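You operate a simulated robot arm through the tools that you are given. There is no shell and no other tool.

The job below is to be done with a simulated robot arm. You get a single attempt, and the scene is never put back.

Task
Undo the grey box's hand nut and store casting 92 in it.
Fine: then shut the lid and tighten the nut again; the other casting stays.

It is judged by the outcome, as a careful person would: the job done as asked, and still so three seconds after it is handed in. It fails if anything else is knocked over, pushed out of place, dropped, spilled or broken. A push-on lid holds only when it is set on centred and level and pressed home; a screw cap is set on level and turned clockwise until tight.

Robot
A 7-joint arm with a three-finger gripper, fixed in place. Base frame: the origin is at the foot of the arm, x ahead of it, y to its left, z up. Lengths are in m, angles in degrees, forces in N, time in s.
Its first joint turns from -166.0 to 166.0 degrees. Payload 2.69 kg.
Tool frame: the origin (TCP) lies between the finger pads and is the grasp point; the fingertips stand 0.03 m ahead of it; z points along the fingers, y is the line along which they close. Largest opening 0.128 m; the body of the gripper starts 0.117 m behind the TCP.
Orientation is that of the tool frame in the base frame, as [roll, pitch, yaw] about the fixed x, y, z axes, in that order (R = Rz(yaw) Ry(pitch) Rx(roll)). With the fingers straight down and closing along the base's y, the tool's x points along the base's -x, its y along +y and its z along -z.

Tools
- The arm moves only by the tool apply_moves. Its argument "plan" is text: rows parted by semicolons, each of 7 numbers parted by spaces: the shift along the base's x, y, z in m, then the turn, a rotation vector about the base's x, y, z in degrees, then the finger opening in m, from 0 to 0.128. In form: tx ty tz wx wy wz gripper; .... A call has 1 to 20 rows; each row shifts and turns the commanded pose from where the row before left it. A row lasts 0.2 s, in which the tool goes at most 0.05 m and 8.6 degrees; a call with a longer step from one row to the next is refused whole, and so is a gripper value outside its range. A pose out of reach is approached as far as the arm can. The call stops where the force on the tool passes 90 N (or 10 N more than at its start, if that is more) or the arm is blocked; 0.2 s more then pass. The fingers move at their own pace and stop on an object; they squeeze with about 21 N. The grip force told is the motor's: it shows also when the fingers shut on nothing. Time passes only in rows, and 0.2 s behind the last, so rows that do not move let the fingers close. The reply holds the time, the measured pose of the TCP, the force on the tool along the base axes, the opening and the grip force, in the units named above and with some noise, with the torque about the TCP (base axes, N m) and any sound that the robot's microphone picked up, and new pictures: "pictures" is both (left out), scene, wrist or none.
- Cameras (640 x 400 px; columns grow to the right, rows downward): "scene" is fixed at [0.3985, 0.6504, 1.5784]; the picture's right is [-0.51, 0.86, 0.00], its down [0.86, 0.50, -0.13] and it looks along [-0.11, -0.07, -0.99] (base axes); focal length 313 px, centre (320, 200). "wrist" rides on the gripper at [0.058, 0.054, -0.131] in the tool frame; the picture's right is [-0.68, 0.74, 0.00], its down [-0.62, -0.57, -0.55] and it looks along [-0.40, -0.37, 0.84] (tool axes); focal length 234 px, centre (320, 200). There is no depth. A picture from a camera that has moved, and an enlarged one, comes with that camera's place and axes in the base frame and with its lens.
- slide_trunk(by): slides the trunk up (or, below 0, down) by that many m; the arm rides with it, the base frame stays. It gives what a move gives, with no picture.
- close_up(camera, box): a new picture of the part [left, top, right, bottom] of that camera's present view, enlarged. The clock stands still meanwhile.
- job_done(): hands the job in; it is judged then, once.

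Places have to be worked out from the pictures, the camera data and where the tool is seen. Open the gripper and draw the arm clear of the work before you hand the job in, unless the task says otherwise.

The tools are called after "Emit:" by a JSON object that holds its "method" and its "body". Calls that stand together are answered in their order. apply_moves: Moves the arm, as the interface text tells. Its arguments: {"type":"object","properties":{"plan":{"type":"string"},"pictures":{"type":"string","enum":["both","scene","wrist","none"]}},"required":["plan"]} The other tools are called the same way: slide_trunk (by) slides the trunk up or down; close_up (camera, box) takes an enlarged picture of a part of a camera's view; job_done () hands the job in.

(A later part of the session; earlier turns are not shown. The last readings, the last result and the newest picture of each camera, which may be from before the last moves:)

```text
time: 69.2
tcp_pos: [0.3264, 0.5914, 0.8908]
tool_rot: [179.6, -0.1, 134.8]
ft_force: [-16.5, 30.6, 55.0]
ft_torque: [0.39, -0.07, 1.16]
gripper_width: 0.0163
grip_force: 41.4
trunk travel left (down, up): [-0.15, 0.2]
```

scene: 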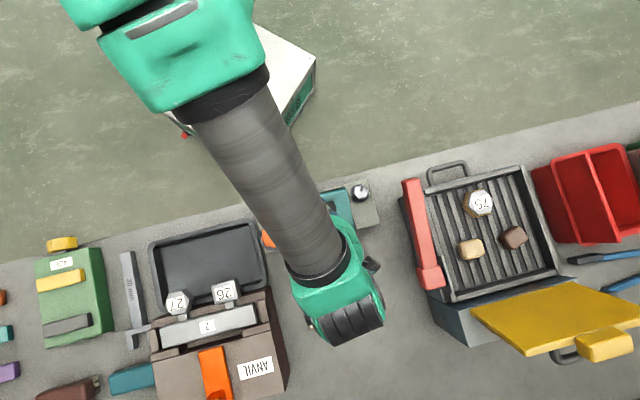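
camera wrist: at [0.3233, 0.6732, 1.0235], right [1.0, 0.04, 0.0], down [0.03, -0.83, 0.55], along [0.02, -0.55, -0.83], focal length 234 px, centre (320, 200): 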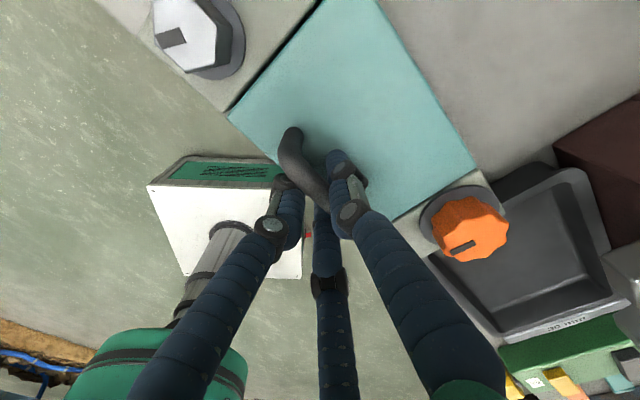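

The motor does respond (41 N closing), and the width has been creeping from 0.0151 to 0.0163 under the opening command. So I relieve the load and simply hold the opening command for a while.

Emit:
{"method": "apply_moves", "body": {"plan": "-0.0007 0.0007 0.002 0 0 0 0.128; -0.0005 0.0005 0.0015 0 0 0 0.128; 0 0 0 0 0 0 0.128; 0 0 0 0 0 0 0.128; 0 0 0 0 0 0 0.128; 0 0 0 0 0 0 0.128; 0 0 0 0 0 0 0.128; 0 0 0 0 0 0 0.128", "pictures": "wrist"}}

Emit:
{"method": "close_up", "body": {"camera": "wrist", "box": [250, 110, 410, 210]}}

```text
time: 71.0
tcp_pos: [0.3275, 0.5912, 0.8913]
tool_rot: [-179.8, 0.0, 134.8]
ft_force: [23.6, 29.0, 4.7]
ft_torque: [-0.07, -0.26, 0.81]
gripper_width: 0.0167
grip_force: 0.0
trunk travel left (down, up): [-0.15, 0.2]
camera wrist: at [0.3229, 0.6727, 1.0229], right [1.0, 0.04, 0.0], down [0.03, -0.83, 0.55], along [0.02, -0.55, -0.83], focal length 234 px, centre (320, 200)
```

wrist: 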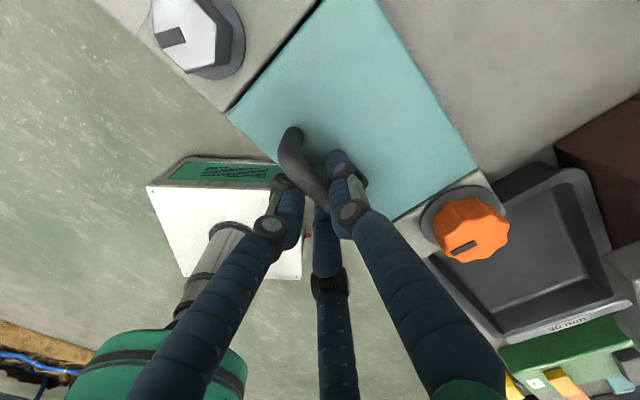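

```text
4.00 times, centred on (330, 160) of wrist
camera zoom: at [0.3229, 0.6727, 1.0229], right [1.0, 0.04, 0.0], down [0.03, -0.83, 0.55], along [0.02, -0.55, -0.83], focal length 937 px, centre (280, 360)
```

zoom: 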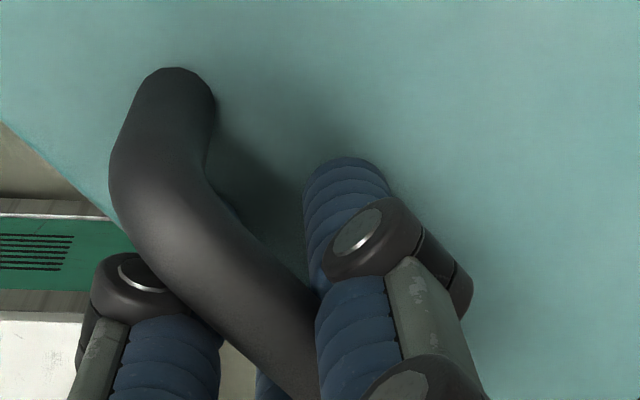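

It is creeping open (0.0167). I relieve the remaining +37 N sideways load and keep holding the open command.

Emit:
{"method": "apply_moves", "body": {"plan": "0.0008 0.0008 0 0 0 0 0.128; 0.0006 0.0006 0 0 0 0 0.128; 0 0 0 0 0 0 0.128; 0 0 0 0 0 0 0.128; 0 0 0 0 0 0 0.128; 0 0 0 0 0 0 0.128; 0 0 0 0 0 0 0.128; 0 0 0 0 0 0 0.128; 0 0 0 0 0 0 0.128; 0 0 0 0 0 0 0.128", "pictures": "none"}}

```text
time: 73.2
tcp_pos: [0.326, 0.5917, 0.8914]
tool_rot: [-179.8, 0.0, 134.8]
ft_force: [7.5, -2.0, 2.2]
ft_torque: [-0.66, 0.38, -0.7]
gripper_width: 0.0172
grip_force: 0.0
trunk travel left (down, up): [-0.15, 0.2]
```

Loads are nearly zero and the width is creeping (0.0172). I keep holding.

Emit:
{"method": "apply_moves", "body": {"plan": "0 0 0 0 0 0 0.128; 0 0 0 0 0 0 0.128; 0 0 0 0 0 0 0.128; 0 0 0 0 0 0 0.128; 0 0 0 0 0 0 0.128; 0 0 0 0 0 0 0.128; 0 0 0 0 0 0 0.128; 0 0 0 0 0 0 0.128; 0 0 0 0 0 0 0.128; 0 0 0 0 0 0 0.128; 0 0 0 0 0 0 0.128; 0 0 0 0 0 0 0.128; 0 0 0 0 0 0 0.128; 0 0 0 0 0 0 0.128; 0 0 0 0 0 0 0.128; 0 0 0 0 0 0 0.128; 0 0 0 0 0 0 0.128; 0 0 0 0 0 0 0.128; 0 0 0 0 0 0 0.128; 0 0 0 0 0 0 0.128", "pictures": "none"}}

```text
time: 77.3
tcp_pos: [0.3271, 0.5923, 0.8933]
tool_rot: [-179.9, 0.0, 134.7]
ft_force: [1.7, 0.2, 0.2]
ft_torque: [0.03, -0.02, -0.03]
gripper_width: 0.1279
grip_force: 0.1
trunk travel left (down, up): [-0.15, 0.2]
```

Released: the fingers are fully open and the lid is seated. Lesson learned: the tips must stay well clear of the lid. I rise to a shallower height (tips about 12 mm above the lid) and regrip just the bar.

Emit:
{"method": "apply_moves", "body": {"plan": "0 0 0.006 0 0 0 0.1; 0.0005 0.0005 0.006 0 0 0 0.06; 0 0 0 0 0 0 0.045; 0 0 0 0 0 0 0.045", "pictures": "wrist"}}

Emit:
{"method": "close_up", "body": {"camera": "wrist", "box": [250, 110, 410, 210]}}

```text
time: 78.3
tcp_pos: [0.3284, 0.592, 0.9035]
tool_rot: [-179.9, 0.0, 134.8]
ft_force: [-0.4, 0.2, -0.5]
ft_torque: [0.0, -0.06, 0.01]
gripper_width: 0.0453
grip_force: 0.0
trunk travel left (down, up): [-0.15, 0.2]
camera wrist: at [0.3233, 0.6723, 1.0351], right [1.0, 0.04, 0.0], down [0.03, -0.83, 0.55], along [0.02, -0.55, -0.84], focal length 234 px, centre (320, 200)
```

wrist: 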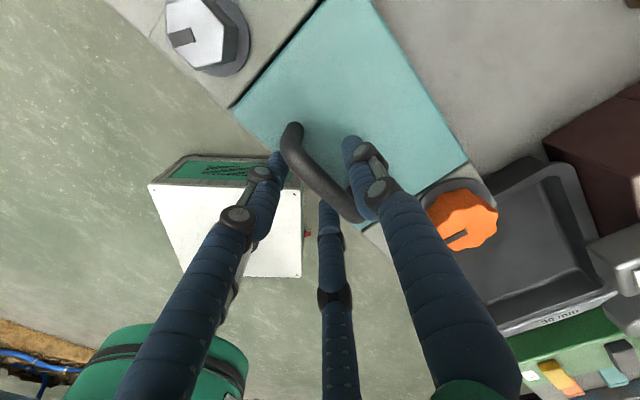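

```text
4.00 times, centred on (330, 160) of wrist
camera zoom: at [0.3233, 0.6723, 1.0351], right [1.0, 0.04, 0.0], down [0.03, -0.83, 0.55], along [0.02, -0.55, -0.84], focal length 937 px, centre (280, 360)
```

zoom: 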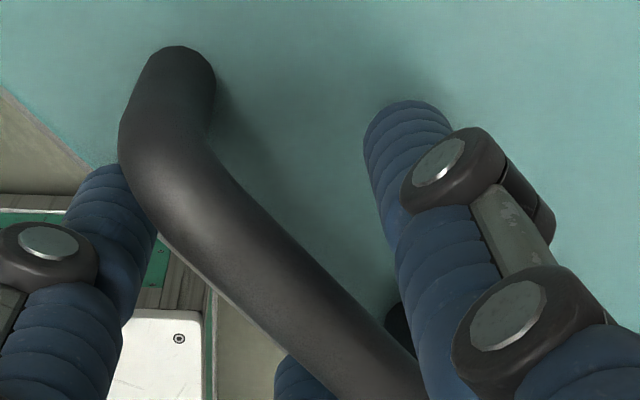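

The bar is about 17 mm thick with its axis near z≈0.88; the tips are now ~11 mm above the lid. I close on the bar at this shallow depth.

Emit:
{"method": "apply_moves", "body": {"plan": "0 0 0 0 0 0 0.03; 0 0 0 0 0 0 0.02; 0 0 0 0 0 0 0.02", "pictures": "none"}}

```text
time: 79.2
tcp_pos: [0.3272, 0.5921, 0.9033]
tool_rot: [-179.9, 0.0, 134.8]
ft_force: [0.8, 0.8, -1.4]
ft_torque: [0.0, -0.02, 0.14]
gripper_width: 0.0215
grip_force: 44.9
trunk travel left (down, up): [-0.15, 0.2]
```

A clean grip (0.0215) with no stray load. I lift without tilting for about 10° of lid travel to see whether the bar pivots in the fingers.

Emit:
{"method": "apply_moves", "body": {"plan": "0.0010 0.0010 0.0038 0 0 0 0.018; 0.0010 0.0010 0.0037 0 0 0 0.018; 0 0 0 0 0 0 0.018", "pictures": "wrist"}}

```text
time: 80.0
tcp_pos: [0.3302, 0.5939, 0.9104]
tool_rot: [-180.0, 0.0, 134.8]
ft_force: [22.4, 7.1, -16.9]
ft_torque: [-0.31, -0.14, 0.24]
gripper_width: 0.0212
grip_force: 45.2
trunk travel left (down, up): [-0.15, 0.2]
camera wrist: at [0.3263, 0.6753, 1.0418], right [1.0, 0.04, 0.0], down [0.03, -0.83, 0.55], along [0.02, -0.55, -0.84], focal length 234 px, centre (320, 200)
```

wrist: 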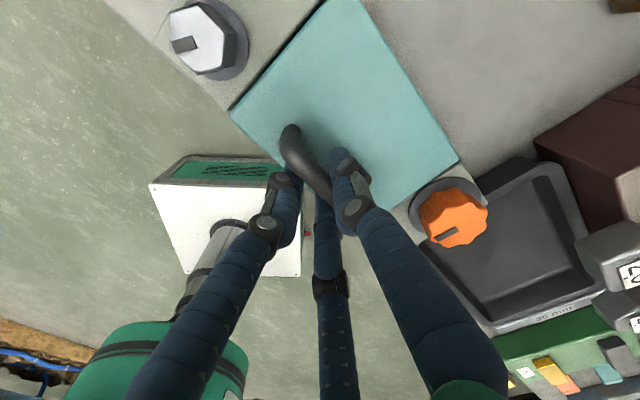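

The lid comes up with the bar pivoting in the grip and little torque. I continue lifting to about 20°, with a small outward correction.

Emit:
{"method": "apply_moves", "body": {"plan": "0.0018 0.0018 0.0036 0 0 0 0.018; 0.0015 0.0015 0.0036 0 0 0 0.018; 0.0014 0.0014 0.0035 0 0 0 0.018; 0.0014 0.0014 0.0034 0 0 0 0.018; 0.0015 0.0015 0.0033 0 0 0 0.018; 0.0016 0.0016 0.0033 0 0 0 0.018; 0 0 0 0 0 0 0.018", "pictures": "both"}}

Emit:
{"method": "close_up", "body": {"camera": "wrist", "box": [200, 60, 480, 260]}}

```text
time: 81.5
tcp_pos: [0.3397, 0.6065, 0.9302]
tool_rot: [-179.6, 0.0, 134.9]
ft_force: [33.1, 16.7, -41.6]
ft_torque: [-0.22, -0.03, 0.2]
gripper_width: 0.0218
grip_force: 44.8
trunk travel left (down, up): [-0.15, 0.2]
camera wrist: at [0.3364, 0.6863, 1.0608], right [1.0, 0.04, 0.0], down [0.03, -0.83, 0.55], along [0.02, -0.55, -0.83], focal length 234 px, centre (320, 200)
```

scene: 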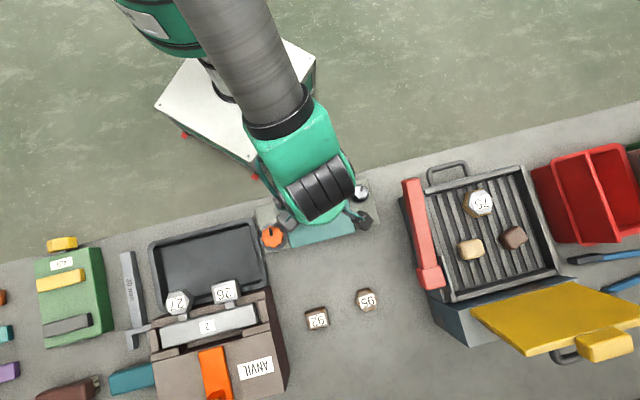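
wrist: 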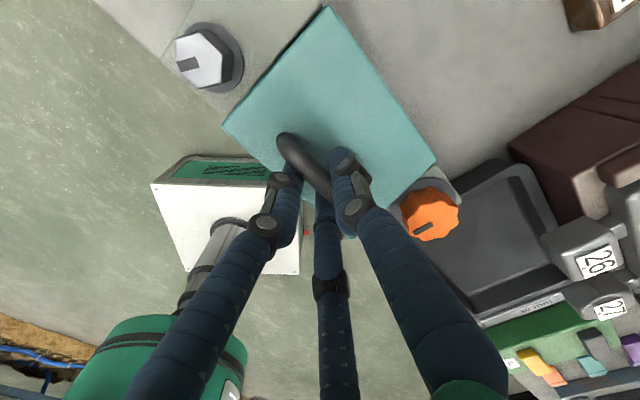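

```text
2.00 times, centred on (340, 160) of wrist
camera zoom: at [0.3364, 0.6863, 1.0608], right [1.0, 0.04, 0.0], down [0.03, -0.83, 0.55], along [0.02, -0.55, -0.83], focal length 468 px, centre (280, 280)
```

zoom: 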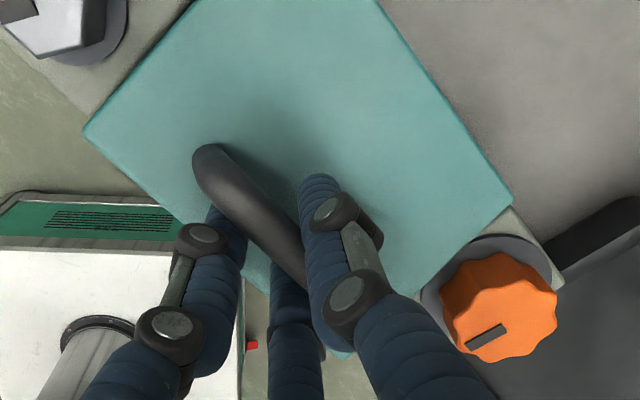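

The lid is at ~20°, pivoting well, though my arc radius is slightly too large (pull of ~50 N toward the hinge). I relieve that, then open the fingers to see if the lid stays by itself.

Emit:
{"method": "apply_moves", "body": {"plan": "0.0015 0.0015 -0.0015 0 0 0 0.018; 0.0008 0.0008 -0.001 0 0 0 0.018; 0 0 0 0 0 0 0.018; 0 0 0 0 0 0 0.035; 0 0 0 0 0 0 0.05; 0 0 0 0 0 0 0.05", "pictures": "wrist"}}

Emit:
{"method": "close_up", "body": {"camera": "wrist", "box": [200, 60, 480, 260]}}

```text
time: 83.0
tcp_pos: [0.3415, 0.6046, 0.93]
tool_rot: [-179.7, -0.1, 134.7]
ft_force: [-1.2, -9.5, 1.9]
ft_torque: [-0.26, 0.16, 0.23]
gripper_width: 0.051
grip_force: 0.0
trunk travel left (down, up): [-0.15, 0.2]
camera wrist: at [0.3366, 0.6858, 1.0606], right [1.0, 0.04, 0.0], down [0.03, -0.83, 0.55], along [0.02, -0.55, -0.83], focal length 234 px, centre (320, 200)
```

wrist: 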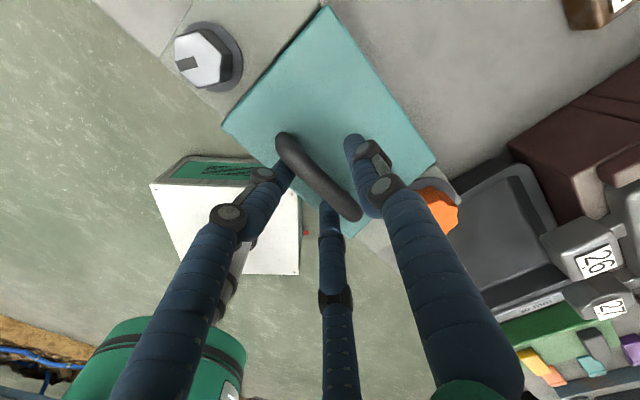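

```text
2.00 times, centred on (340, 160) of wrist
camera zoom: at [0.3366, 0.6858, 1.0606], right [1.0, 0.04, 0.0], down [0.03, -0.83, 0.55], along [0.02, -0.55, -0.83], focal length 468 px, centre (280, 280)
```

zoom: 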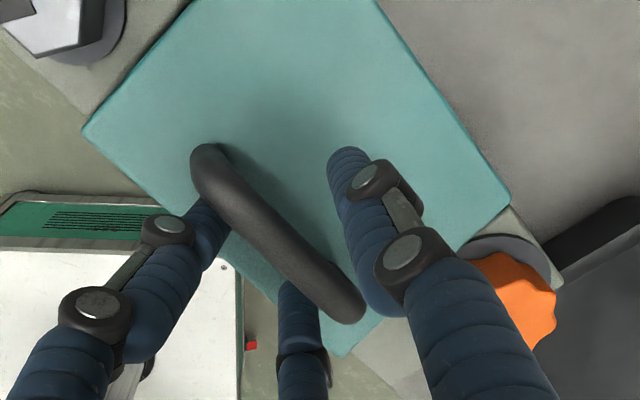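

The lid stays exactly where it was with the fingers open, so the hinge holds by friction. I open fully and rise clear to confirm.

Emit:
{"method": "apply_moves", "body": {"plan": "0 0 0 0 0 0 0.09; 0 0 0.015 0 0 0 0.1; 0 0 0.03 0 0 0 0.1; 0 0 0.03 0 0 0 0.1; -0.03 -0.03 0.02 0 0 0 0.1; -0.03 -0.03 0 0 0 0 0.1; -0.03 -0.03 0 0 0 0 0.1; 0 0 0 0 0 0 0.1", "pictures": "both"}}

Emit:
{"method": "close_up", "body": {"camera": "scene", "box": [240, 160, 400, 260]}}

```text
time: 84.8
tcp_pos: [0.2492, 0.518, 1.0268]
tool_rot: [-180.0, 0.0, 134.8]
ft_force: [0.3, 0.8, 0.5]
ft_torque: [0.06, -0.06, 0.02]
gripper_width: 0.0998
grip_force: 0.1
trunk travel left (down, up): [-0.15, 0.2]
camera wrist: at [0.2453, 0.5984, 1.1587], right [1.0, 0.04, 0.0], down [0.03, -0.83, 0.55], along [0.02, -0.55, -0.84], focal length 234 px, centre (320, 200)
```

scene: 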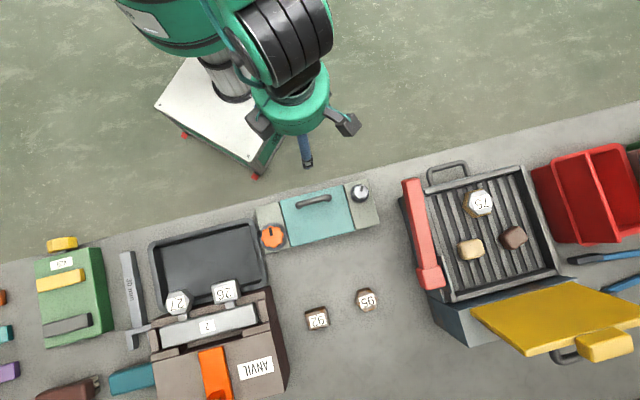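
wrist: 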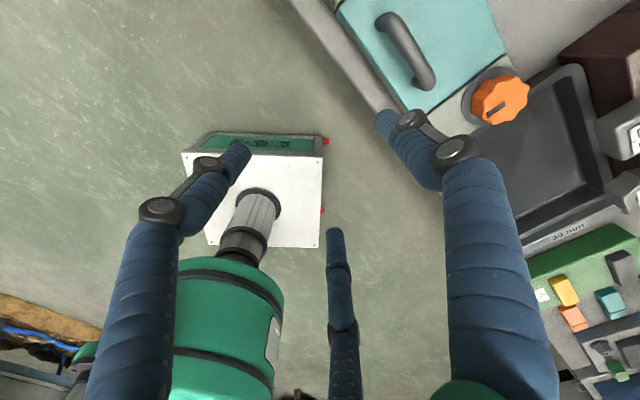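

```text
4.00 times, centred on (320, 210) of scene
camera zoom: at [0.3985, 0.6504, 1.5784], right [-0.51, 0.86, 0.0], down [0.86, 0.5, -0.13], along [-0.11, -0.07, -0.99], focal length 1253 px, centre (320, 160)
```

zoom: 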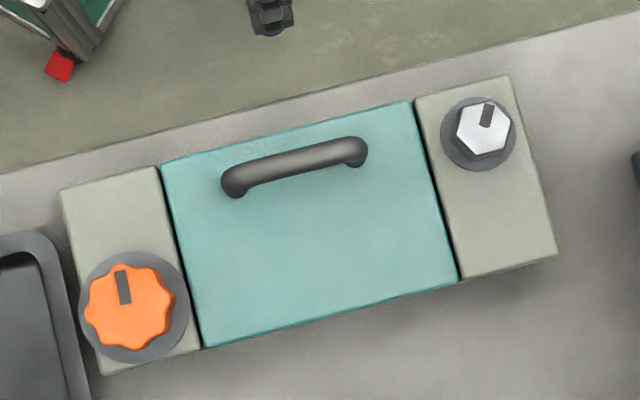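

The lid has dropped shut again, so it was only resting on the fingers; it must go past vertical to stay open. With the lid closed I can test in free air how far the hand can tilt at the place where the handle would be when the lid is upright.

Emit:
{"method": "apply_moves", "body": {"plan": "0.0348 0.0341 0 0 0 0 0.06; 0.0348 0.0341 0 0 0 0 0.06; 0.0348 0.0341 0 -6 6 0 0.06; 0.0348 0.0341 0 -6 6 0 0.06; 0.0345 0.0343 0 -6 6 0 0.06; 0 0 0 -6 6 0 0.06; 0 0 -0.02 -6 6 0 0.06; 0 0 -0.02 -6 6 0 0.06; 0 0 -0.02 -6 6 0 0.06; 0 0 0 0 0 0 0.06", "pictures": "scene"}}

```text
time: 87.0
tcp_pos: [0.4101, 0.6645, 0.9613]
tool_rot: [-123.1, 0.2, 134.8]
ft_force: [1.2, 0.7, -1.9]
ft_torque: [-0.24, 0.15, 0.01]
gripper_width: 0.0601
grip_force: 0.1
out of reach, approached as far as the arm can: row 9
trunk travel left (down, up): [-0.15, 0.2]
```

scene: 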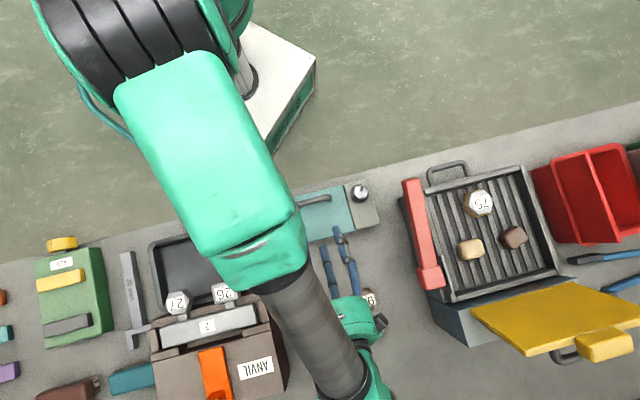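

At this trunk height the pose is just out of reach. I raise the trunk 0.15 m (hand rises freely) and try the same pose again.

Emit:
{"method": "slide_trunk", "body": {"by": 0.15}}

```text
time: 88.7
tcp_pos: [0.409, 0.6621, 1.1137]
tool_rot: [-123.3, 0.3, 135.0]
ft_force: [0.0, 0.3, 0.3]
ft_torque: [0.0, 0.02, -0.01]
gripper_width: 0.06
grip_force: 0.0
trunk travel left (down, up): [-0.3, 0.05]
```

Now I lower to the same test pose (TCP about (0.423, 0.689, 0.965), tilt 60°+).

Emit:
{"method": "apply_moves", "body": {"plan": "0.005 0.009 -0.04 0 0 0 0.06; 0.005 0.009 -0.04 0 0 0 0.06; 0.004 0.0086 -0.04 -1.2 1.2 0 0.06; 0 0 -0.029 -1.2 1.2 0 0.06; 0 0 0 0 0 0 0.06", "pictures": "scene"}}

```text
time: 89.9
tcp_pos: [0.4085, 0.6636, 0.9731]
tool_rot: [-120.6, 0.2, 134.9]
ft_force: [-0.9, -0.1, -0.1]
ft_torque: [0.01, 0.0, -0.01]
gripper_width: 0.0603
grip_force: 0.2
out of reach, approached as far as the arm can: row 3, 4
trunk travel left (down, up): [-0.3, 0.05]
```

scene: 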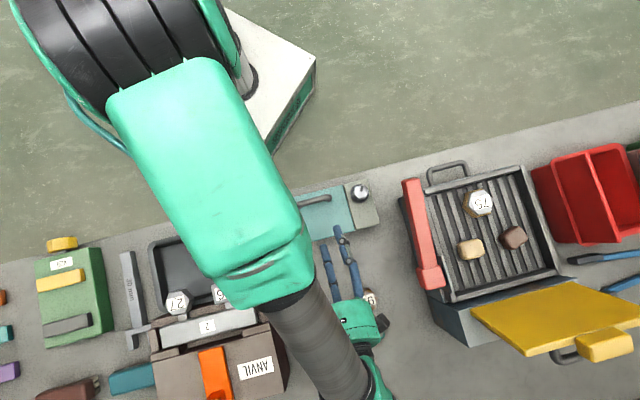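

The limit is the same with a raised trunk. But re-deriving the handle height from the side view gives the bar axis at z≈0.904 (about 41 mm above the lid), so a shallow grip leaves room for the bar to pivot fully with the hand kept vertical. I straighten the hand, go up, and restore the trunk.

Emit:
{"method": "apply_moves", "body": {"plan": "0 0 0.03 6 -6 0 0.06; 0 0 0.03 6 -6 0 0.06; -0.01 -0.01 0.03 6 -6 0 0.06; -0.02 -0.02 0.03 6 -6 0 0.06; -0.02 -0.02 0.03 6 -6 0 0.06; -0.02 -0.02 0.02 6 -6 0 0.06; -0.02 -0.02 0.02 6 -6 0 0.06; 0 0 0 0 0 0 0.06", "pictures": "none"}}

Emit:
{"method": "slide_trunk", "body": {"by": -0.15}}

```text
time: 91.7
tcp_pos: [0.3186, 0.5784, 1.1635]
tool_rot: [-179.3, 0.1, 134.8]
ft_force: [0.8, 1.0, -0.6]
ft_torque: [-0.18, 0.1, -0.03]
gripper_width: 0.0601
grip_force: 0.1
trunk travel left (down, up): [-0.3, 0.05]
```

```text
time: 93.5
tcp_pos: [0.3179, 0.5761, 1.0165]
tool_rot: [-179.4, 0.0, 134.9]
ft_force: [0.4, -0.7, -0.5]
ft_torque: [0.01, 0.03, -0.03]
gripper_width: 0.06
grip_force: 0.0
trunk travel left (down, up): [-0.15, 0.2]
```

Now I return above the bar and descend to TCP z≈0.907, leaving tips ~15 mm above the lid.

Emit:
{"method": "apply_moves", "body": {"plan": "0.0053 0.0087 -0.01 0.4 -0.4 0 0.06; 0.005 0.008 -0.03 0 0 0 0.06; 0 0 -0.03 0 0 0 0.06; 0 0 -0.03 0 0 0 0.06; 0 0 -0.0095 0 0 0 0.06; 0 0 0 0 0 0 0.05; 0 0 0 0 0 0 0.05", "pictures": "both"}}

Emit:
{"method": "close_up", "body": {"camera": "wrist", "box": [220, 100, 420, 240]}}

```text
time: 95.0
tcp_pos: [0.3277, 0.5922, 0.9054]
tool_rot: [-179.9, 0.1, 134.8]
ft_force: [-0.4, -0.4, -0.5]
ft_torque: [0.0, 0.03, -0.04]
gripper_width: 0.0501
grip_force: 0.1
trunk travel left (down, up): [-0.15, 0.2]
camera wrist: at [0.3237, 0.6735, 1.0364], right [1.0, 0.04, 0.0], down [0.03, -0.83, 0.55], along [0.02, -0.55, -0.84], focal length 234 px, centre (320, 200)
```

scene: 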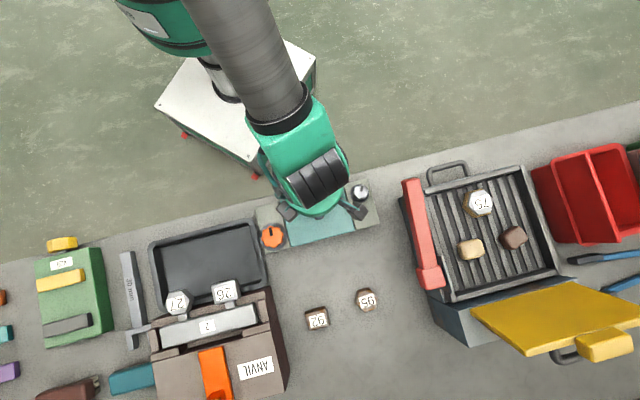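
wrist: 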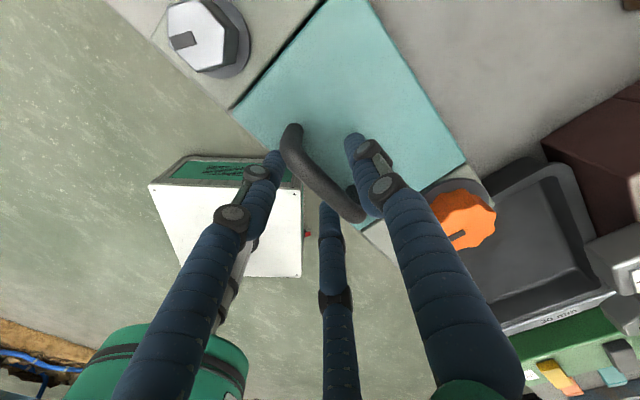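

```text
2.86 times, centred on (320, 170) of wrist
camera zoom: at [0.3237, 0.6735, 1.0364], right [1.0, 0.04, 0.0], down [0.03, -0.83, 0.55], along [0.02, -0.55, -0.84], focal length 669 px, centre (320, 286)
```

zoom: 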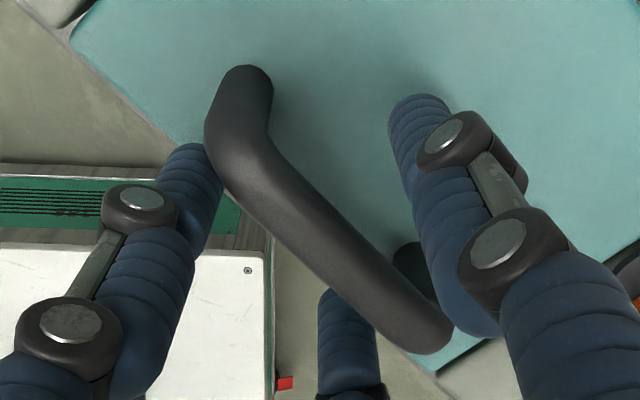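

Clear straddle of the bar. I grip and lift along the corrected arc (bar radius 0.098 m about the hinge) with the hand kept vertical, to about 20°.

Emit:
{"method": "apply_moves", "body": {"plan": "0 0 0 0 0 0 0.03; 0 0 0 0 0 0 0.018; 0 0 0 0 0 0 0.018; 0.0033 0.0033 0.0071 0 0 0 0.018; 0.0038 0.0038 0.0066 0 0 0 0.018; 0.0042 0.0042 0.0062 0 0 0 0.018; 0.0045 0.0045 0.0056 0 0 0 0.018; 0 0 0 0 0 0 0.018", "pictures": "wrist"}}

```text
time: 96.8
tcp_pos: [0.3442, 0.6105, 0.9332]
tool_rot: [-180.0, 0.0, 134.8]
ft_force: [-10.6, 9.0, -0.5]
ft_torque: [0.04, 0.15, 0.67]
gripper_width: 0.0214
grip_force: 44.7
trunk travel left (down, up): [-0.15, 0.2]
camera wrist: at [0.3405, 0.6902, 1.0641], right [1.0, 0.04, 0.0], down [0.03, -0.83, 0.55], along [0.02, -0.55, -0.84], focal length 234 px, centre (320, 200)
```

wrist: 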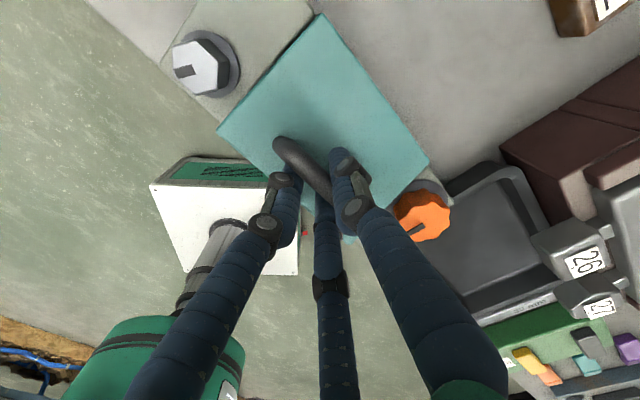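

Forces are now tiny, so the arc is right. I continue to about 60°.

Emit:
{"method": "apply_moves", "body": {"plan": "0.0049 0.0049 0.0050 0 0 0 0.018; 0.0052 0.0052 0.0044 0 0 0 0.018; 0.0054 0.0054 0.0038 0 0 0 0.018; 0.0057 0.0057 0.0031 0 0 0 0.018; 0.0058 0.0058 0.0023 0 0 0 0.018; 0.0059 0.0059 0.0017 0 0 0 0.018; 0.0060 0.0060 0.0009 0 0 0 0.018; 0.0060 0.0060 0.0002 0 0 0 0.018; 0 0 0 0 0 0 0.018", "pictures": "both"}}

```text
time: 98.8
tcp_pos: [0.3895, 0.6538, 0.9545]
tool_rot: [-179.9, 0.1, 134.8]
ft_force: [-7.8, 6.3, -1.4]
ft_torque: [0.05, 0.04, 1.01]
gripper_width: 0.0216
grip_force: 45.0
trunk travel left (down, up): [-0.15, 0.2]
camera wrist: at [0.3855, 0.7345, 1.0858], right [1.0, 0.04, 0.0], down [0.03, -0.83, 0.55], along [0.02, -0.55, -0.84], focal length 234 px, centre (320, 200)
```

scene: 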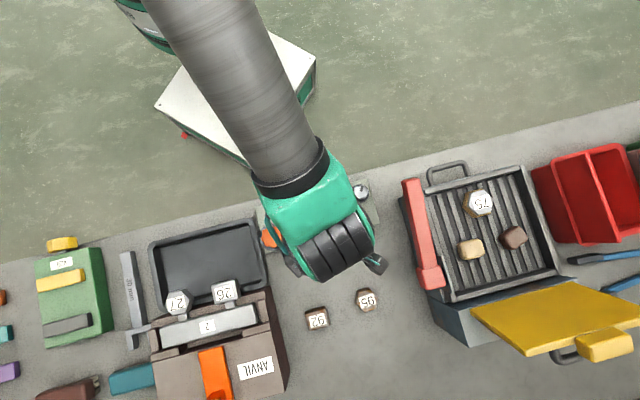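
wrist: 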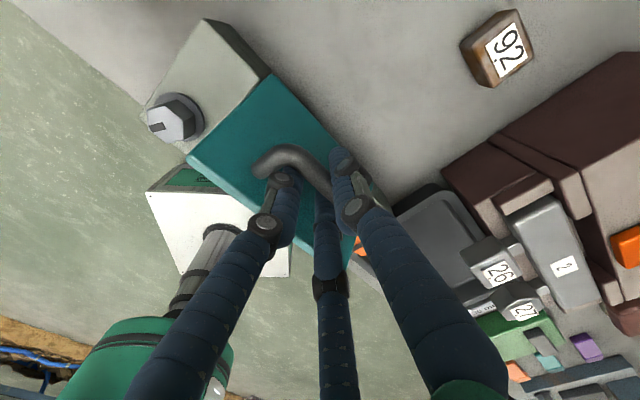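

Lid at 60° with almost no load. I continue to 90°.

Emit:
{"method": "apply_moves", "body": {"plan": "0.0061 0.0061 -0.0006 0 0 0 0.018; 0.0059 0.0059 -0.0013 0 0 0 0.018; 0.0059 0.0059 -0.0020 0 0 0 0.018; 0.0057 0.0057 -0.0027 0 0 0 0.018; 0.0055 0.0055 -0.0035 0 0 0 0.018; 0.0053 0.0053 -0.0041 0 0 0 0.018; 0 0 0 0 0 0 0.018", "pictures": "both"}}

```text
time: 100.5
tcp_pos: [0.4243, 0.6876, 0.9393]
tool_rot: [-179.9, 0.1, 134.8]
ft_force: [-5.7, -0.2, -8.1]
ft_torque: [0.08, 0.19, 1.06]
gripper_width: 0.0215
grip_force: 44.8
trunk travel left (down, up): [-0.15, 0.2]
camera wrist: at [0.4199, 0.7687, 1.0703], right [1.0, 0.04, 0.0], down [0.03, -0.83, 0.55], along [0.02, -0.55, -0.83], focal length 234 px, centre (320, 200)
```

scene: 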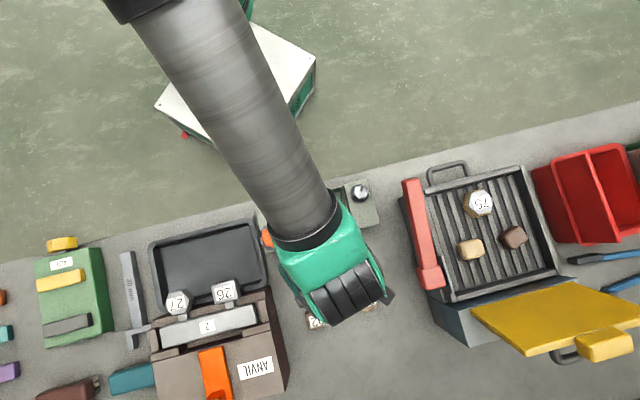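
wrist: 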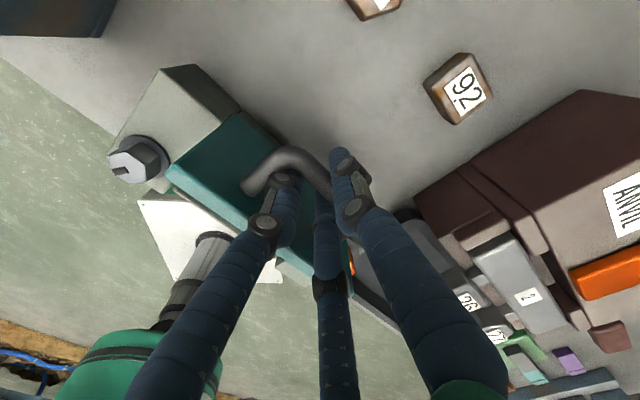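

The lid is upright. I continue 15° more past vertical, watching for an end stop.

Emit:
{"method": "apply_moves", "body": {"plan": "0.0025 0.0025 -0.0023 0 0 0 0.018; 0.0025 0.0025 -0.0024 0 0 0 0.018; 0.0024 0.0024 -0.0027 0 0 0 0.018; 0.0023 0.0023 -0.0027 0 0 0 0.018; 0.0022 0.0022 -0.0029 0 0 0 0.018; 0.0022 0.0022 -0.0030 0 0 0 0.018; 0 0 0 0 0 0 0.018", "pictures": "wrist"}}

```text
time: 102.0
tcp_pos: [0.4372, 0.7032, 0.9256]
tool_rot: [180.0, 0.0, 134.8]
ft_force: [8.7, -7.3, 1.4]
ft_torque: [0.24, 0.41, 1.34]
gripper_width: 0.0218
grip_force: 45.6
trunk travel left (down, up): [-0.15, 0.2]
camera wrist: at [0.4335, 0.7822, 1.0565], right [1.0, 0.04, 0.0], down [0.03, -0.84, 0.55], along [0.02, -0.55, -0.84], focal length 234 px, centre (320, 200)
```

wrist: 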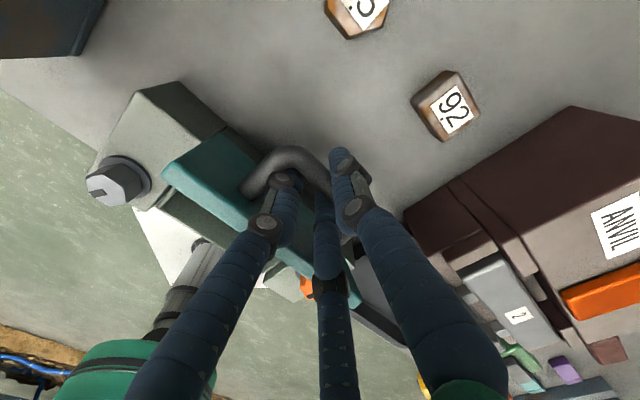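

At 105° there is still no stop. I lower it further past vertical gently, tilting the hand a little for clearance, feeling for the stop.

Emit:
{"method": "apply_moves", "body": {"plan": "0.0020 0.0020 -0.0032 -1.5 1.5 0 0.018; 0.0020 0.0020 -0.0032 -1.5 1.5 0 0.018; 0.0018 0.0018 -0.0034 -1.5 1.5 0 0.018; 0.0017 0.0017 -0.0035 -1.5 1.5 0 0.018; 0 0 0 0 0 0 0.018", "pictures": "wrist"}}

```text
time: 102.8
tcp_pos: [0.4391, 0.7032, 0.9235]
tool_rot: [-174.1, 0.0, 134.9]
ft_force: [-22.5, -39.5, 43.3]
ft_torque: [0.1, 0.36, 1.48]
gripper_width: 0.0216
grip_force: 45.3
trunk travel left (down, up): [-0.15, 0.2]
stopped in row 3: the force on the tool passed its limit at 97 N (the readings are from after the stop); the commanded pose is now the measured one
camera wrist: at [0.4437, 0.7928, 1.0487], right [1.0, 0.04, -0.07], down [0.08, -0.79, 0.6], along [-0.04, -0.61, -0.79], focal length 234 px, centre (320, 200)
```

wrist: 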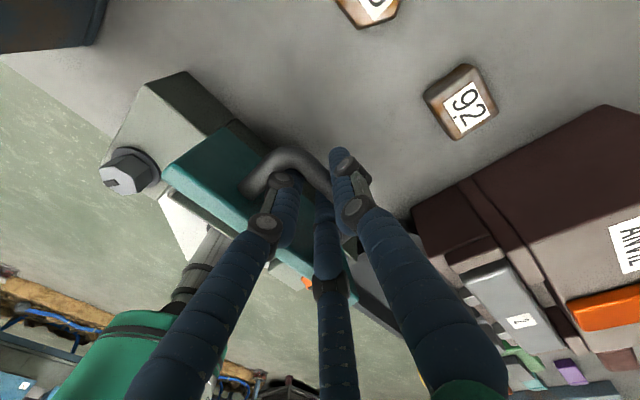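

That is the lid's end stop, at about 106°, past vertical. I back off slightly to relieve the force and open the fingers.

Emit:
{"method": "apply_moves", "body": {"plan": "-0.0012 -0.0012 0.0022 0 0 0 0.018; 0 0 0 0 0 0 0.03; 0 0 0 0 0 0 0.05; 0 0 0 0 0 0 0.07; 0 0 0 0 0 0 0.07", "pictures": "wrist"}}

```text
time: 104.0
tcp_pos: [0.4395, 0.7011, 0.9211]
tool_rot: [-174.1, 0.0, 134.8]
ft_force: [4.8, -52.3, 34.5]
ft_torque: [0.33, 1.76, 0.9]
gripper_width: 0.0417
grip_force: 0.1
trunk travel left (down, up): [-0.15, 0.2]
camera wrist: at [0.4449, 0.7913, 1.0471], right [1.0, 0.04, -0.08], down [0.08, -0.79, 0.6], along [-0.04, -0.61, -0.79], focal length 234 px, centre (320, 200)
```

wrist: 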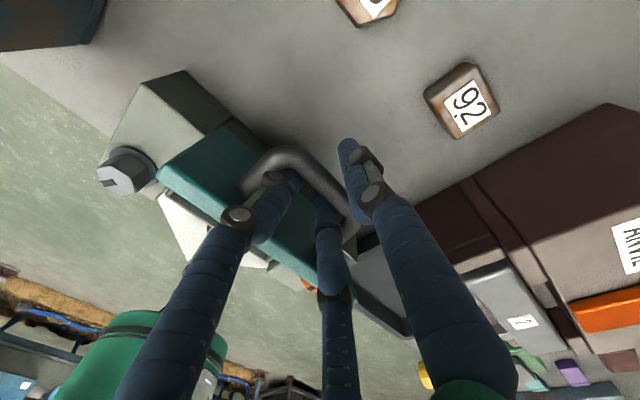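

The pair of fingers inside the handle loop met its feet, so I reduce the opening a bit and withdraw upward along the tilted hand axis.

Emit:
{"method": "apply_moves", "body": {"plan": "0 0 0 0 0 0 0.034; 0 0 0.001 0 0 0 0.034; 0 0 0 0 0 0 0.034", "pictures": "wrist"}}

Emit:
{"method": "close_up", "body": {"camera": "wrist", "box": [200, 100, 420, 260]}}

```text
time: 104.8
tcp_pos: [0.4365, 0.7011, 0.9218]
tool_rot: [-173.9, 0.1, 134.9]
ft_force: [-18.1, -46.2, 17.6]
ft_torque: [-0.01, 0.36, 0.98]
gripper_width: 0.0365
grip_force: 0.1
trunk travel left (down, up): [-0.15, 0.2]
camera wrist: at [0.4432, 0.7922, 1.0469], right [1.0, 0.04, -0.08], down [0.08, -0.79, 0.61], along [-0.04, -0.61, -0.79], focal length 234 px, centre (320, 200)
```

wrist: 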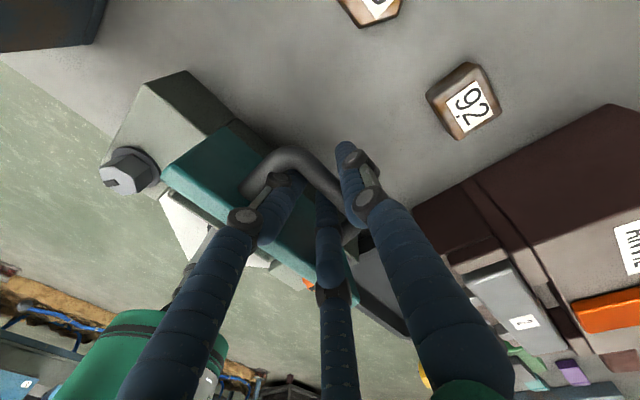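

```text
2.50 times, centred on (310, 180) of wrist
camera zoom: at [0.4432, 0.7922, 1.0469], right [1.0, 0.04, -0.08], down [0.08, -0.79, 0.61], along [-0.04, -0.61, -0.79], focal length 585 px, centre (345, 250)
```

zoom: 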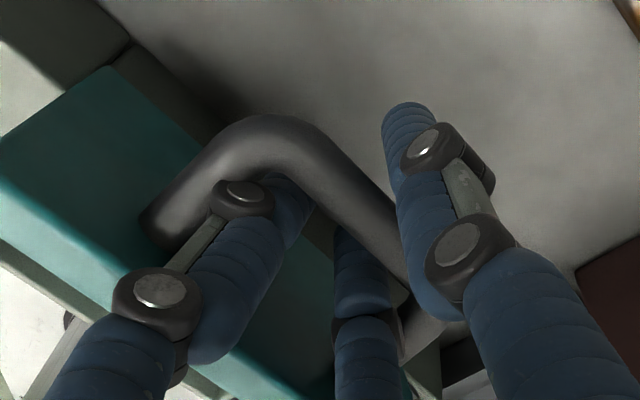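

The hand is still pulling the bar against the stop (≈45 N), so I shift 4 mm back toward the robot before withdrawing.

Emit:
{"method": "apply_moves", "body": {"plan": "-0.0012 -0.0012 0 0 0 0 0.034; -0.0012 -0.0018 0 0 0 0 0.034; 0 0 0 0 0 0 0.034", "pictures": "none"}}

```text
time: 105.6
tcp_pos: [0.4374, 0.7019, 0.9227]
tool_rot: [-174.0, -0.1, 134.8]
ft_force: [-9.6, -33.3, 4.9]
ft_torque: [-0.14, 0.13, 0.75]
gripper_width: 0.0352
grip_force: 0.0
trunk travel left (down, up): [-0.15, 0.2]
```

Load is falling (30 N); another few millimetres.

Emit:
{"method": "apply_moves", "body": {"plan": "-0.001 -0.002 0 0 0 0 0.034; -0.001 -0.002 0 0 0 0 0.034; 0 0 0 0 0 0 0.034", "pictures": "none"}}

```text
time: 106.4
tcp_pos: [0.4374, 0.702, 0.9234]
tool_rot: [-174.3, 0.0, 134.8]
ft_force: [-0.1, 0.8, 2.5]
ft_torque: [0.01, 0.05, -0.07]
gripper_width: 0.0345
grip_force: 0.0
trunk travel left (down, up): [-0.15, 0.2]
```

Load is zero. I withdraw upward along the hand's axis.

Emit:
{"method": "apply_moves", "body": {"plan": "0.0008 0.0008 0.01 0 0 0 0.034; 0.0015 0.0015 0.02 0 0 0 0.034; 0.0015 0.0015 0.02 0 0 0 0.034; 0.002 0.002 0.03 0 0 0 0.034; 0.002 0.002 0.03 0 0 0 0.034; 0 0 0.02 0 0 0 0.05; 0 0 0 2.1 -2.1 0 0.06; 0 0 0 2.1 -2.1 0 0.06; 0 0 0 0 0 0 0.06", "pictures": "both"}}

Emit:
{"method": "close_up", "body": {"camera": "scene", "box": [240, 160, 400, 260]}}

```text
time: 108.4
tcp_pos: [0.443, 0.707, 1.0521]
tool_rot: [179.9, 0.1, 134.7]
ft_force: [0.1, 0.2, 0.1]
ft_torque: [0.0, -0.04, 0.01]
gripper_width: 0.06
grip_force: 0.1
trunk travel left (down, up): [-0.15, 0.2]
camera wrist: at [0.4385, 0.7875, 1.1825], right [1.0, 0.04, 0.0], down [0.03, -0.84, 0.55], along [0.02, -0.55, -0.84], focal length 234 px, centre (320, 200)
```

scene: 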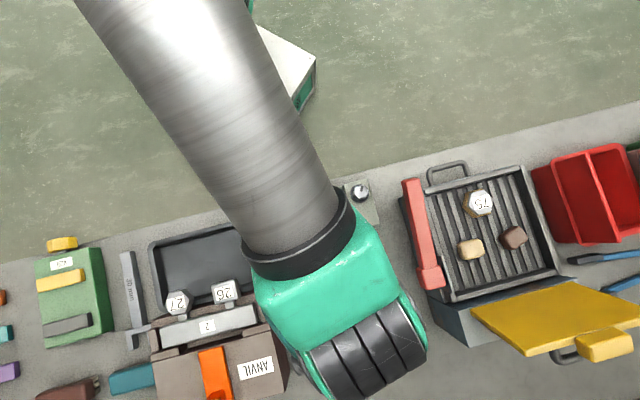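
wrist: 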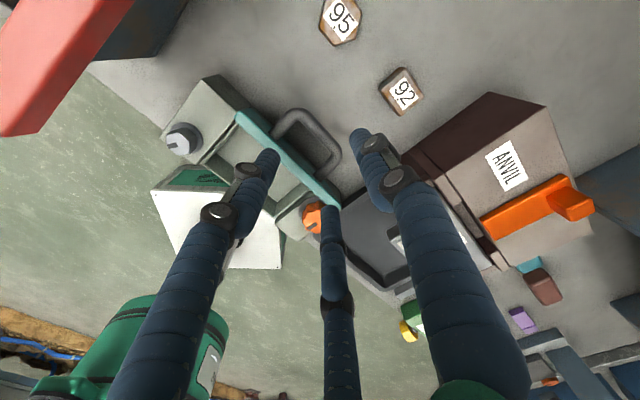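

```text
4.00 times, centred on (320, 210) of scene
camera zoom: at [0.3985, 0.6504, 1.5784], right [-0.51, 0.86, 0.0], down [0.86, 0.5, -0.13], along [-0.11, -0.07, -0.99], focal length 1253 px, centre (320, 160)
```

zoom: 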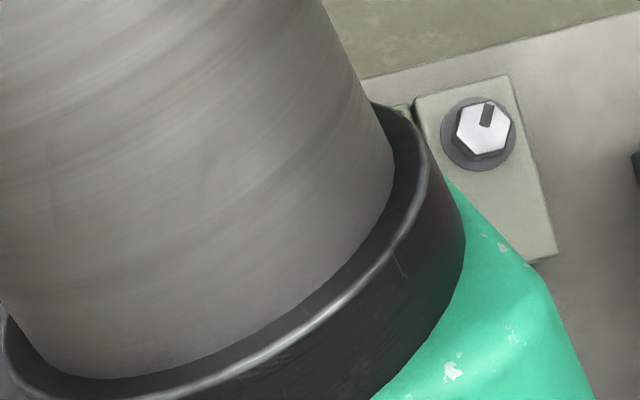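

The lid now stands open on its own past vertical. Next is casting 92; I enlarge the views around it to check its pose and the neighbouring anvil's clearance.

Emit:
{"method": "close_up", "body": {"camera": "wrist", "box": [300, 0, 620, 200]}}

Emit:
{"method": "close_up", "body": {"camera": "wrist", "box": [160, 60, 360, 260]}}

```text
2.00 times, centred on (460, 100) of wrist
camera zoom: at [0.4385, 0.7875, 1.1825], right [1.0, 0.04, 0.0], down [0.03, -0.84, 0.55], along [0.02, -0.55, -0.84], focal length 468 px, centre (40, 400)
```

zoom: 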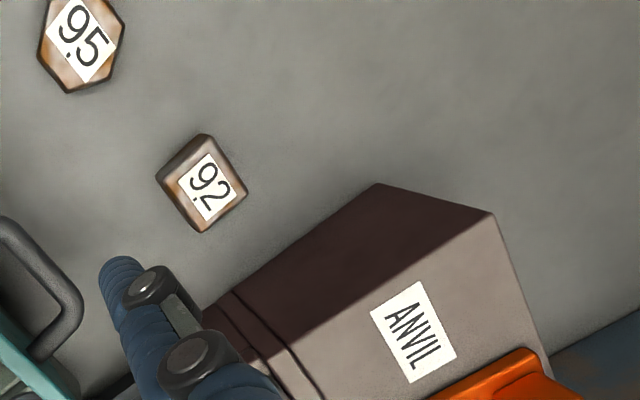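

```text
2.00 times, centred on (260, 160) of wrist
camera zoom: at [0.4385, 0.7875, 1.1825], right [1.0, 0.04, 0.0], down [0.03, -0.84, 0.55], along [0.02, -0.55, -0.84], focal length 468 px, centre (440, 280)
```

zoom: 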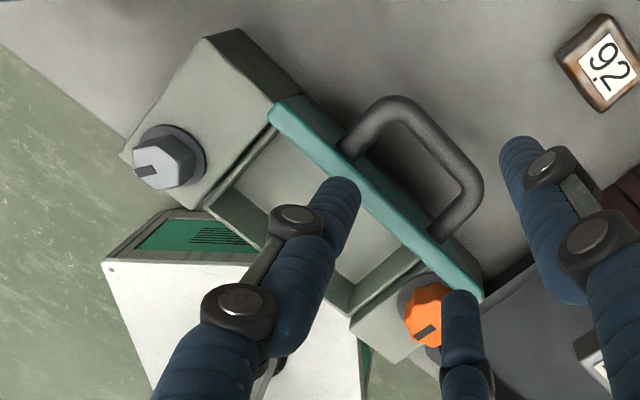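

Casting 92 is at about (0.558, 0.737), top z≈0.825, its long side along the box direction; the anvil's side face is about 7 cm from it and its top at 0.894, so the fingers clear. I move above 92 and look down.

Emit:
{"method": "apply_moves", "body": {"plan": "0.022 0.006 0 0 0 0 0.09; 0.03 0.007 0 0 0 0 0.09; 0.03 0.007 0 0 0 0 0.09; 0.0302 0.0076 -0.02 0 0 0 0.09; 0 0 -0.03 0 0 0 0.09; 0 0 -0.03 0 0 0 0.09; 0 0 0 0 0 0 0.09", "pictures": "both"}}

Emit:
{"method": "close_up", "body": {"camera": "wrist", "box": [220, 80, 420, 220]}}

```text
time: 110.0
tcp_pos: [0.5563, 0.7341, 0.973]
tool_rot: [-180.0, 0.0, 134.8]
ft_force: [-0.3, 0.4, 0.4]
ft_torque: [-0.01, 0.02, 0.01]
gripper_width: 0.0897
grip_force: 0.1
trunk travel left (down, up): [-0.15, 0.2]
camera wrist: at [0.5524, 0.8148, 1.1046], right [1.0, 0.04, 0.0], down [0.03, -0.84, 0.55], along [0.02, -0.55, -0.84], focal length 234 px, centre (320, 200)
```

scene: 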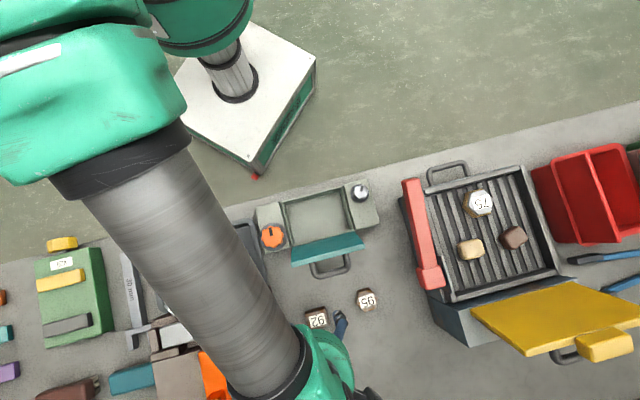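
wrist: 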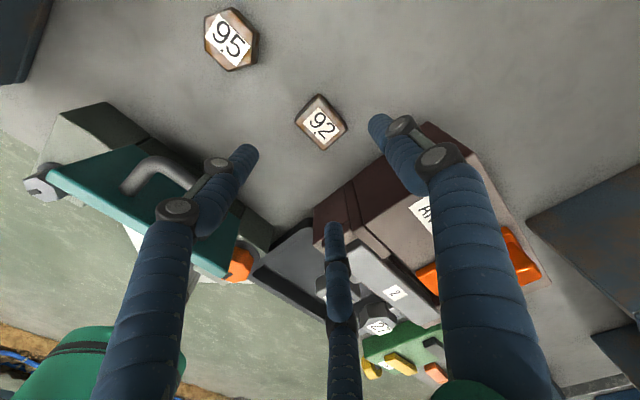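

```text
2.86 times, centred on (320, 150) of wrist
camera zoom: at [0.5524, 0.8148, 1.1046], right [1.0, 0.04, 0.0], down [0.03, -0.84, 0.55], along [0.02, -0.55, -0.84], focal length 669 px, centre (320, 343)
```

zoom: 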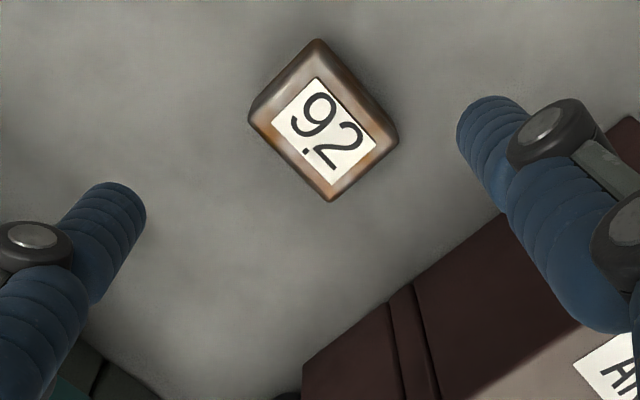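

Casting 92 is well placed below the open hand. I also take a close-up of the open box for planning the placement.

Emit:
{"method": "close_up", "body": {"camera": "scene", "box": [240, 170, 400, 290]}}

```text
3.33 times, centred on (320, 230) of scene
camera zoom: at [0.3985, 0.6504, 1.5784], right [-0.51, 0.86, 0.0], down [0.86, 0.5, -0.13], along [-0.11, -0.07, -0.99], focal length 1044 px, centre (320, 100)
```

zoom: 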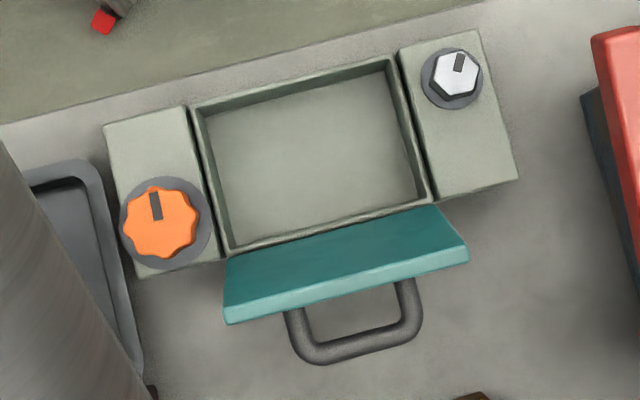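

The cavity spans about 13 × 9 cm, centred near (0.352, 0.617), floor roughly at bench level. I descend around casting 92 carefully.

Emit:
{"method": "apply_moves", "body": {"plan": "0.0005 0.001 -0.04 0 0 0 0.09; 0 0 -0.04 0 0 0 0.09; 0 0 -0.03 0 0 0 0.09; 0 0 -0.02 0 0 0 0.09; 0 0 -0.01 0 0 0 0.09; 0 0 0 0 0 0 0.09", "pictures": "wrist"}}

Emit:
{"method": "close_up", "body": {"camera": "wrist", "box": [220, 100, 420, 240]}}

```text
time: 111.4
tcp_pos: [0.5572, 0.7367, 0.8323]
tool_rot: [-180.0, 0.0, 134.8]
ft_force: [0.8, -0.1, 0.0]
ft_torque: [-0.02, 0.0, -0.01]
gripper_width: 0.0899
grip_force: 0.0
trunk travel left (down, up): [-0.15, 0.2]
camera wrist: at [0.5526, 0.8165, 0.9631], right [1.0, 0.04, 0.0], down [0.03, -0.84, 0.55], along [0.02, -0.55, -0.84], focal length 234 px, centre (320, 200)
```

wrist: 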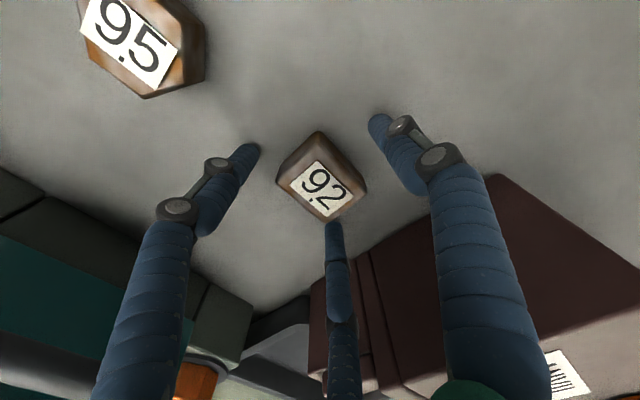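

```text
2.86 times, centred on (320, 170) of wrist
camera zoom: at [0.5526, 0.8165, 0.9631], right [1.0, 0.04, 0.0], down [0.03, -0.84, 0.55], along [0.02, -0.55, -0.84], focal length 669 px, centre (320, 286)
```

zoom: 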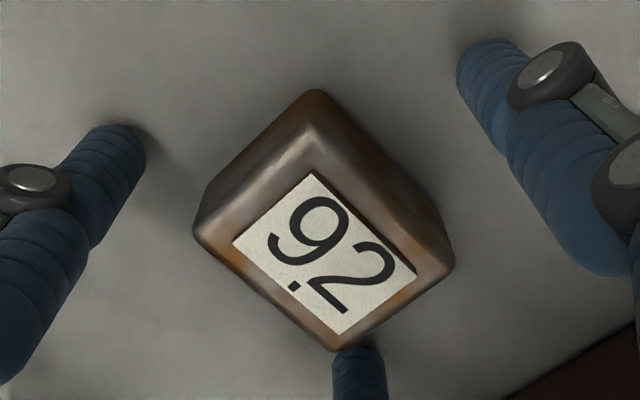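

The casting is centred between the fingers with its top at z≈0.83 and the tips at 0.80. I lower 3 mm and close.

Emit:
{"method": "apply_moves", "body": {"plan": "0 0 -0.003 0 0 0 0.075; 0 0 0 0 0 0 0.06; 0 0 0 0 0 0 0.045; 0 0 0 0 0 0 0.02; 0 0 0 0 0 0 0.02; 0 0 0 0 0 0 0.02", "pictures": "wrist"}}

Emit:
{"method": "close_up", "body": {"camera": "wrist", "box": [220, 100, 420, 240]}}

```text
time: 112.8
tcp_pos: [0.5559, 0.7361, 0.8296]
tool_rot: [179.9, 0.0, 134.8]
ft_force: [-0.7, 3.6, 10.8]
ft_torque: [0.15, 0.32, -0.11]
gripper_width: 0.0507
grip_force: 20.9
trunk travel left (down, up): [-0.15, 0.2]
camera wrist: at [0.5515, 0.8164, 0.9614], right [1.0, 0.04, 0.0], down [0.03, -0.84, 0.55], along [0.02, -0.55, -0.84], focal length 234 px, centre (320, 200)
```

wrist: 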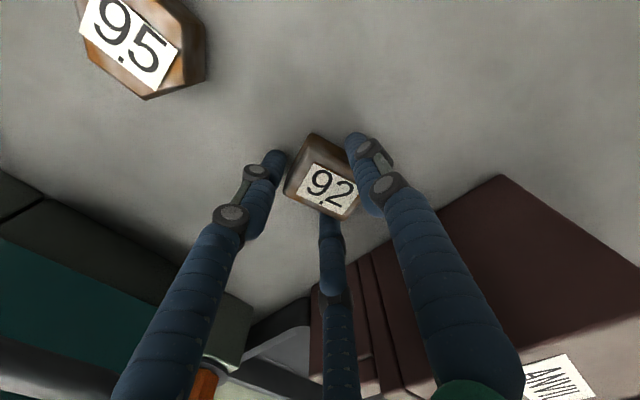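

```text
2.86 times, centred on (320, 170) of wrist
camera zoom: at [0.5515, 0.8164, 0.9614], right [1.0, 0.04, 0.0], down [0.03, -0.84, 0.55], along [0.02, -0.55, -0.84], focal length 669 px, centre (320, 286)
```

zoom: 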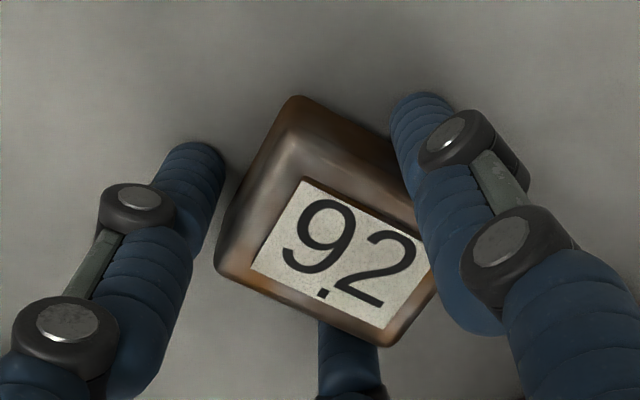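

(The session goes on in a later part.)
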